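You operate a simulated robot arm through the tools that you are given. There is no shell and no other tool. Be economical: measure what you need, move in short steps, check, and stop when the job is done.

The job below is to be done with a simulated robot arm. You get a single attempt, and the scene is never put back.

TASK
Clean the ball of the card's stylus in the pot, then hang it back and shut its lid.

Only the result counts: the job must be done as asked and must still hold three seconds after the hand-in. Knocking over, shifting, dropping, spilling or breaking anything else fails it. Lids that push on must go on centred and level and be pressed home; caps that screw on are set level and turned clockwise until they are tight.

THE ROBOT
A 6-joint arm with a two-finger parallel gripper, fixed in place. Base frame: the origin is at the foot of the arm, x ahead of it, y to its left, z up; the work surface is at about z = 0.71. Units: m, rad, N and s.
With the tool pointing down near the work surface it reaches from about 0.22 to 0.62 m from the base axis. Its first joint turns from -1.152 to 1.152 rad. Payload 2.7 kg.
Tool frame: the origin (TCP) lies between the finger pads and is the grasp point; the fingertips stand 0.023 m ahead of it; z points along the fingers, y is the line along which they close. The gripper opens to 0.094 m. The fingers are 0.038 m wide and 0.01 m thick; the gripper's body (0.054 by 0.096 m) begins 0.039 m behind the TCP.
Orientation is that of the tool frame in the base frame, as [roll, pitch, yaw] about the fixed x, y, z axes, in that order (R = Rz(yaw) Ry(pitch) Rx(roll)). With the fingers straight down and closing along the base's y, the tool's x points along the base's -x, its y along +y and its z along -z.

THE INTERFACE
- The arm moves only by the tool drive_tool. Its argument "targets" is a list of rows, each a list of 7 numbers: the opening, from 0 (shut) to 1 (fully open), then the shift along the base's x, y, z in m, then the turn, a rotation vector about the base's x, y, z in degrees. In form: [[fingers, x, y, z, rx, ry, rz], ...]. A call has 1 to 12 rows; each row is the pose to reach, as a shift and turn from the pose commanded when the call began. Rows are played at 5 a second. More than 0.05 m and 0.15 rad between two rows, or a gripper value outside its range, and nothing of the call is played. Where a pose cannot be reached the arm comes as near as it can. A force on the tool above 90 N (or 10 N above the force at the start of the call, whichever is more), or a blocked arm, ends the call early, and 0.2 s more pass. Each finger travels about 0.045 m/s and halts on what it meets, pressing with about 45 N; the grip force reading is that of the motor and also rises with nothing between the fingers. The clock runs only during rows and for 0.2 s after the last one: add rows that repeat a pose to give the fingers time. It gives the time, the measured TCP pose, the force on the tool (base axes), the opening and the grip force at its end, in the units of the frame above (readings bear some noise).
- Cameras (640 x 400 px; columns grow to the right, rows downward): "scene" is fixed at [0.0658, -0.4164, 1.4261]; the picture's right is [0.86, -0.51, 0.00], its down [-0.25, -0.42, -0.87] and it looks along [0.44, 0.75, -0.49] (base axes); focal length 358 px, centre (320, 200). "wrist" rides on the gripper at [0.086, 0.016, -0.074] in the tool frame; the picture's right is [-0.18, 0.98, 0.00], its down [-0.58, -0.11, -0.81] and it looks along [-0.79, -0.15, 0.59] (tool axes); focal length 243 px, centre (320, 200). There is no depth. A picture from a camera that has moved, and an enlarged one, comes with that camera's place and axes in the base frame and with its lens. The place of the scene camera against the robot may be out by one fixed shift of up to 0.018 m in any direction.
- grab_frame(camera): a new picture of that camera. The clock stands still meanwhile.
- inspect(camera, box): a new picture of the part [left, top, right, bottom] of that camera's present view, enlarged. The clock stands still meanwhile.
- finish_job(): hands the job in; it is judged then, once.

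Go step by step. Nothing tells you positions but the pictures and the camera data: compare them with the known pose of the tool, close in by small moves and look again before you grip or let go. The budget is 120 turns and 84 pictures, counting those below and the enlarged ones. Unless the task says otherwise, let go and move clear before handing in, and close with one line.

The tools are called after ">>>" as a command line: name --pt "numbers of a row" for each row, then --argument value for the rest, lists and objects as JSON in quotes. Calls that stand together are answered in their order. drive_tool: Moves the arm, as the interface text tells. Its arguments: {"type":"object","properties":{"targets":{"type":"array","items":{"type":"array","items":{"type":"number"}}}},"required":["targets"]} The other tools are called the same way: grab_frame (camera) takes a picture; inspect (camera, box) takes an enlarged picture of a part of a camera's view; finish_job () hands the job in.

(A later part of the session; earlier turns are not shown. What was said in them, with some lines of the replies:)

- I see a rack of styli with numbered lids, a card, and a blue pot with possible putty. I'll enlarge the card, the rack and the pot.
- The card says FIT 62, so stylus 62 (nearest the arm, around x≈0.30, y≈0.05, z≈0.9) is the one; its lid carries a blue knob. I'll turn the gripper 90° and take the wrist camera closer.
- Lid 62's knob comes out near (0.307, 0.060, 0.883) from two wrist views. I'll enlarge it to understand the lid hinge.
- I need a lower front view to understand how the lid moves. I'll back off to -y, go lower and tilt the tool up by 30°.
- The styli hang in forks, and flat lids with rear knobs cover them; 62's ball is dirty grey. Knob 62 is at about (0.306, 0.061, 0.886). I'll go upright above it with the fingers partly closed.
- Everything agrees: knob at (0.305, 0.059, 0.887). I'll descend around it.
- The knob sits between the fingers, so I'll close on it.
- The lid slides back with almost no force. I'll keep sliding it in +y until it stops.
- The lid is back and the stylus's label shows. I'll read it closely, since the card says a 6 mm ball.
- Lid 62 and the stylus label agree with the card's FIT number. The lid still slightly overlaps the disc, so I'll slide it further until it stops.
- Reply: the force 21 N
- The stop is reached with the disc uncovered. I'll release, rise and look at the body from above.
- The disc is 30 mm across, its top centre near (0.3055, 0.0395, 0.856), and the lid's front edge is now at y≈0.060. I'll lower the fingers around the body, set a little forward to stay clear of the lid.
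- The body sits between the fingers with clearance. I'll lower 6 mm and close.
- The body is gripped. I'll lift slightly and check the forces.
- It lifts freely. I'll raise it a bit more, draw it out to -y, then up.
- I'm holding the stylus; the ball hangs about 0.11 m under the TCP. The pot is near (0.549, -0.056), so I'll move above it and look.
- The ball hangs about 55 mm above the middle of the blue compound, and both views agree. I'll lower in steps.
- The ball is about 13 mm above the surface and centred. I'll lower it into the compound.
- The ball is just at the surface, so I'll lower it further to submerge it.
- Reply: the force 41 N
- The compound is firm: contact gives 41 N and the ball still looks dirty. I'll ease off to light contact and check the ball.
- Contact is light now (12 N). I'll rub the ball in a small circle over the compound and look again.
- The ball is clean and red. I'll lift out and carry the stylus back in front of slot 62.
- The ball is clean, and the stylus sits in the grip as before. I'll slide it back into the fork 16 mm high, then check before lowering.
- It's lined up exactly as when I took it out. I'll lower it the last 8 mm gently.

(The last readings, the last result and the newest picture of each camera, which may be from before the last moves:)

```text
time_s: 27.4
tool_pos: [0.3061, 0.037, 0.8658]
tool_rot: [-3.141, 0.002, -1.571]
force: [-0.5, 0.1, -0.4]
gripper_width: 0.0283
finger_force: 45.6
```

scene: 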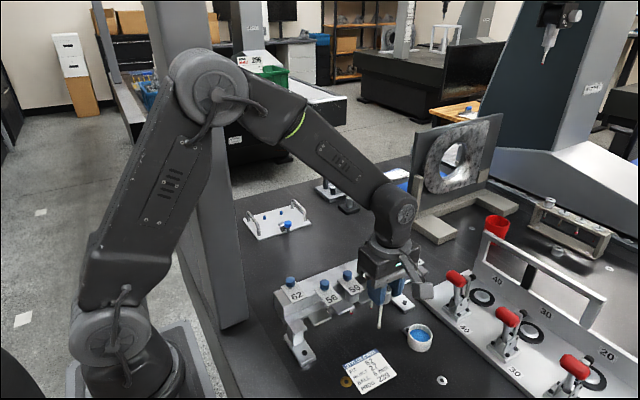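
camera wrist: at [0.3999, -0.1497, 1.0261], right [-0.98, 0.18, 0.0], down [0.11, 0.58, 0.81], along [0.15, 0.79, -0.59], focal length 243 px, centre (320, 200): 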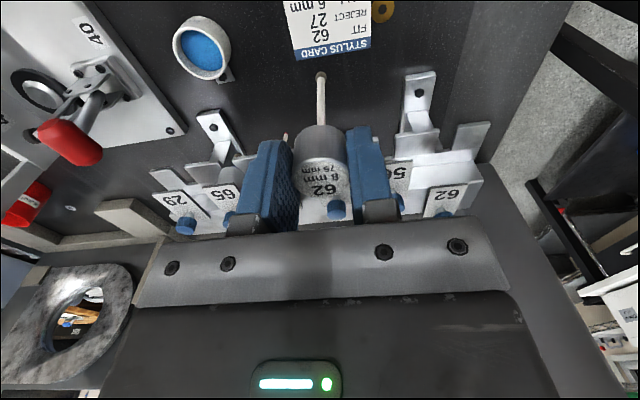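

No contact force yet, so I'll go down in small amounts until it touches.

>>> drive_tool --pt "0.2 0 0 -0.001 0 0 0" --pt "0.2 0 0 -0.001 0 0 0"

>>> inspect --camera "wrist" --box '[200, 0, 440, 220]'

```text
time_s: 28.0
tool_pos: [0.3062, 0.036, 0.8662]
tool_rot: [3.14, -0.001, -1.573]
force: [1.1, -1.8, 3.4]
gripper_width: 0.0283
finger_force: 45.0
```

```text
1.82 times, centred on (320, 110) of wrist
camera zoom: at [0.2903, -0.0508, 0.9392], right [-0.98, 0.18, 0.0], down [0.11, 0.58, 0.81], along [0.15, 0.79, -0.59], focal length 441 px, centre (320, 364)
```

zoom: 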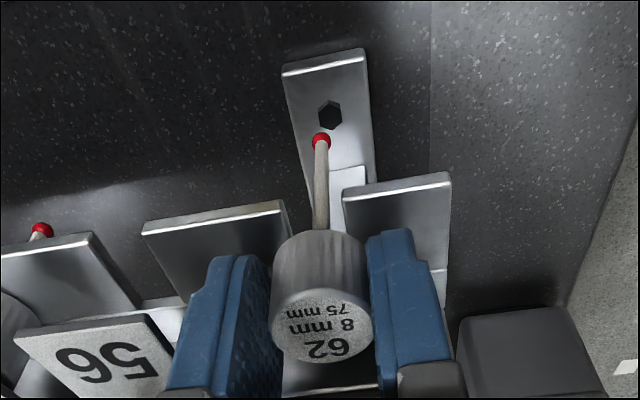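

It's touching lightly, so the stylus is seated. I'll release, rise and look.

>>> drive_tool --pt "0.35 0 0 0 0 0 0" --pt "0.5 0 0 0 0 0 0" --pt "0.5 0 0 0 0 0 0" --pt "0.5 0 0 0.03 0 0 0" --pt "0.5 0 0 0.065 0 0 0" --pt "0.5 0 0.003 0.099 0 0 0"

>>> inspect --camera "wrist" --box '[240, 0, 400, 160]'

>>> inspect --camera "scene" --box '[260, 270, 360, 370]'

```text
time_s: 29.4
tool_pos: [0.3052, 0.0379, 0.9642]
tool_rot: [-3.141, -0.002, -1.57]
force: [-0.2, -0.3, -0.1]
gripper_width: 0.0472
finger_force: 0.0
```

```text
2.50 times, centred on (320, 80) of wrist
camera zoom: at [0.2897, -0.0485, 1.0385], right [-0.98, 0.18, 0.0], down [0.11, 0.58, 0.81], along [0.15, 0.79, -0.59], focal length 606 px, centre (320, 500)
```

zoom: 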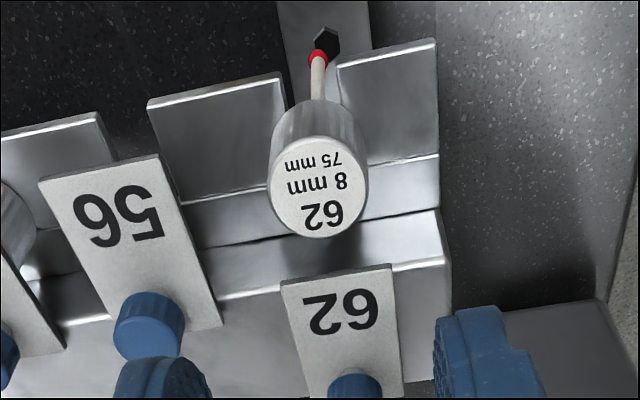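

```text
4.00 times, centred on (310, 320) of scene
camera zoom: at [0.0658, -0.4164, 1.4261], right [0.86, -0.51, 0.0], down [-0.25, -0.42, -0.87], along [0.44, 0.75, -0.49], focal length 1433 px, centre (360, -280)
```

zoom: 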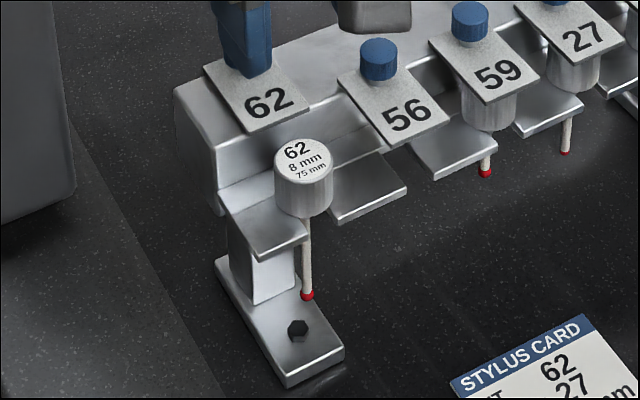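

The stylus hangs as before with a clean ball. Now I'll go back to the lid's knob, grip it and slide it shut.

>>> drive_tool --pt "0.45 0 0.03 0 0 0 0" --pt "0.45 0 0.062 0 0 0 0" --pt "0.45 0 0.062 -0.03 0 0 0" --pt "0.45 0 0.062 -0.055 0 0 0" --pt "0.45 0 0.062 -0.066 0 0 0"

>>> inspect --camera "wrist" --box '[200, 0, 440, 220]'

```text
time_s: 30.6
tool_pos: [0.3052, 0.1015, 0.8982]
tool_rot: [3.141, -0.001, -1.572]
force: [-0.2, 0.3, 0.5]
gripper_width: 0.0422
finger_force: 0.1
```

```text
1.82 times, centred on (320, 110) of wrist
camera zoom: at [0.2904, 0.0142, 0.9721], right [-0.98, 0.18, 0.0], down [0.11, 0.58, 0.81], along [0.15, 0.79, -0.59], focal length 441 px, centre (320, 364)
```

zoom: 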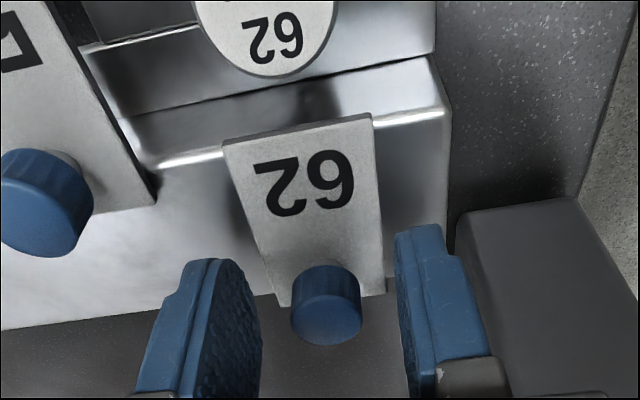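

The knob is between the fingers. I'll grip it and slide to -y about 42 mm.

>>> drive_tool --pt "0.3 0 0 0 0 0 0" --pt "0.15 0 0 0 0 0 0" --pt "0.1 0 0 0 0 0 0" --pt "0.1 0 0 0 0 0 0" --pt "0.1 0 -0.008 0 0 0 0" --pt "0.1 0 -0.016 0 0 0 0" --pt "0.1 0 -0.024 0 0 0 0" --pt "0.1 0 -0.032 0 0 0 0" --pt "0.1 0 -0.038 0 0 0 0" --pt "0.1 0 -0.041 0 0 0 0"

>>> inspect --camera "wrist" --box '[200, 0, 440, 220]'

```text
time_s: 32.8
tool_pos: [0.3061, 0.0601, 0.8988]
tool_rot: [3.14, 0.0, -1.571]
force: [-13.1, -0.7, 3.0]
gripper_width: 0.0188
finger_force: 44.6
```

```text
1.82 times, centred on (320, 110) of wrist
camera zoom: at [0.2894, -0.0273, 0.9721], right [-0.98, 0.18, 0.0], down [0.11, 0.58, 0.81], along [0.15, 0.79, -0.59], focal length 441 px, centre (320, 364)
```

zoom: 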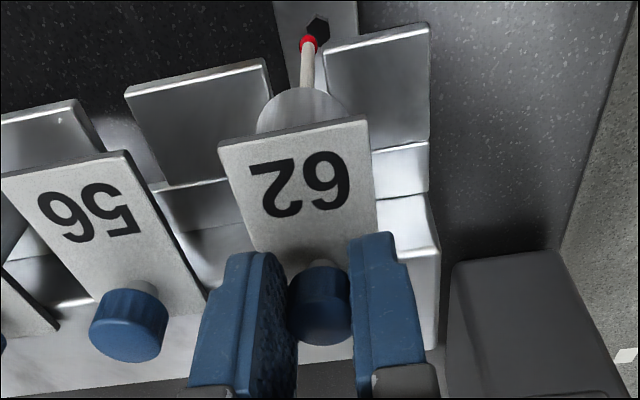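

No end stop felt yet; a few millimetres remain. I'll slide on until it stops.

>>> drive_tool --pt "0.1 0 -0.0015 0 0 0 0" --pt "0.1 0 -0.003 0 0 0 0" --pt "0.1 0 -0.004 0 0 0 0"

>>> inspect --camera "wrist" --box '[200, 0, 440, 220]'

```text
time_s: 33.6
tool_pos: [0.3055, 0.0577, 0.8976]
tool_rot: [3.139, 0.002, -1.571]
force: [-13.5, 15.2, -0.7]
gripper_width: 0.0194
finger_force: 44.7
```

```text
1.82 times, centred on (320, 110) of wrist
camera zoom: at [0.2895, -0.0301, 0.9721], right [-0.98, 0.18, 0.0], down [0.11, 0.58, 0.81], along [0.15, 0.79, -0.59], focal length 441 px, centre (320, 364)
```

zoom: 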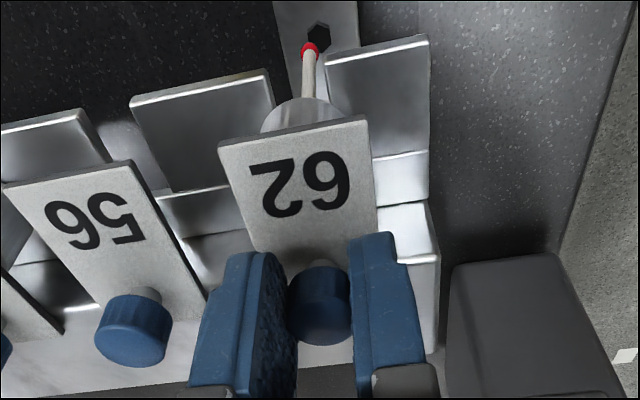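

The stop shows as 15 N, so the lid is fully shut. I'll release, lift clear and check.

>>> drive_tool --pt "0.1 0 0.001 0 0 0 0" --pt "0.25 0 0.001 0 0 0 0" --pt "0.45 0 0.001 0 0 0 0" --pt "0.45 0 0.001 0 0 0 0" --pt "0.45 0 0.001 0.03 0 0 0" --pt "0.45 0 0.001 0.07 0 0 0" --pt "0.45 0 0.0 0.12 0 0 0"

>>> grab_frame --camera "scene"

>>> inspect --camera "wrist" --box '[200, 0, 400, 160]'

>>> inspect --camera "scene" --box '[260, 230, 450, 370]'

```text
time_s: 35.2
tool_pos: [0.3062, 0.0566, 1.0192]
tool_rot: [3.14, 0.002, -1.569]
force: [0.0, 0.1, 0.3]
gripper_width: 0.0421
finger_force: 0.1
```

```text
33 pictures are left
```

scene: 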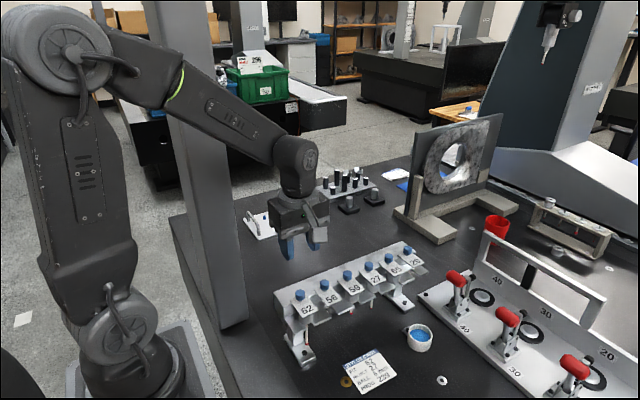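

```text
2.50 times, centred on (300, 80) of wrist
camera zoom: at [0.2901, -0.0313, 1.093], right [-0.98, 0.18, 0.0], down [0.11, 0.58, 0.81], along [0.15, 0.79, -0.59], focal length 606 px, centre (370, 500)
```

zoom: 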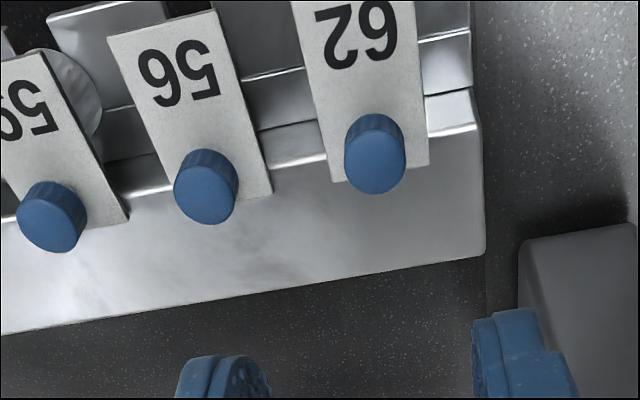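

```text
2.86 times, centred on (355, 300) of scene
camera zoom: at [0.0658, -0.4164, 1.4261], right [0.86, -0.51, 0.0], down [-0.25, -0.42, -0.87], along [0.44, 0.75, -0.49], focal length 1023 px, centre (220, -86)
```

zoom: 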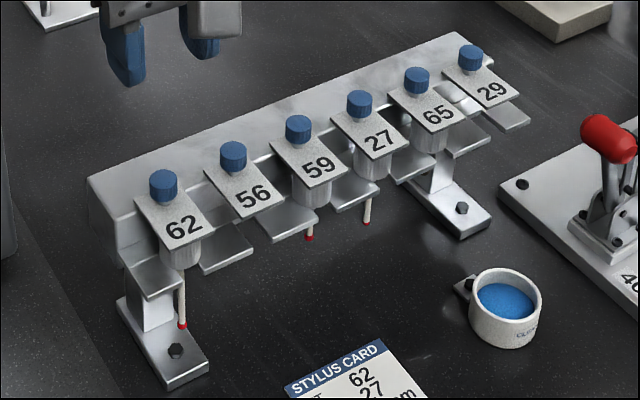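

Stylus 62 hangs in its slot with a clean red ball, its lid is shut in line with the others, and the arm is clear. I'm handing in.

>>> finish_job

```text
The job is handed in.
```

I cleaned stylus 62's ball in the pot, hung it back in its slot and shut its lid. The card lists a 6 mm ball but this stylus is labelled 8 mm, so I went by the card's FIT number, 62.
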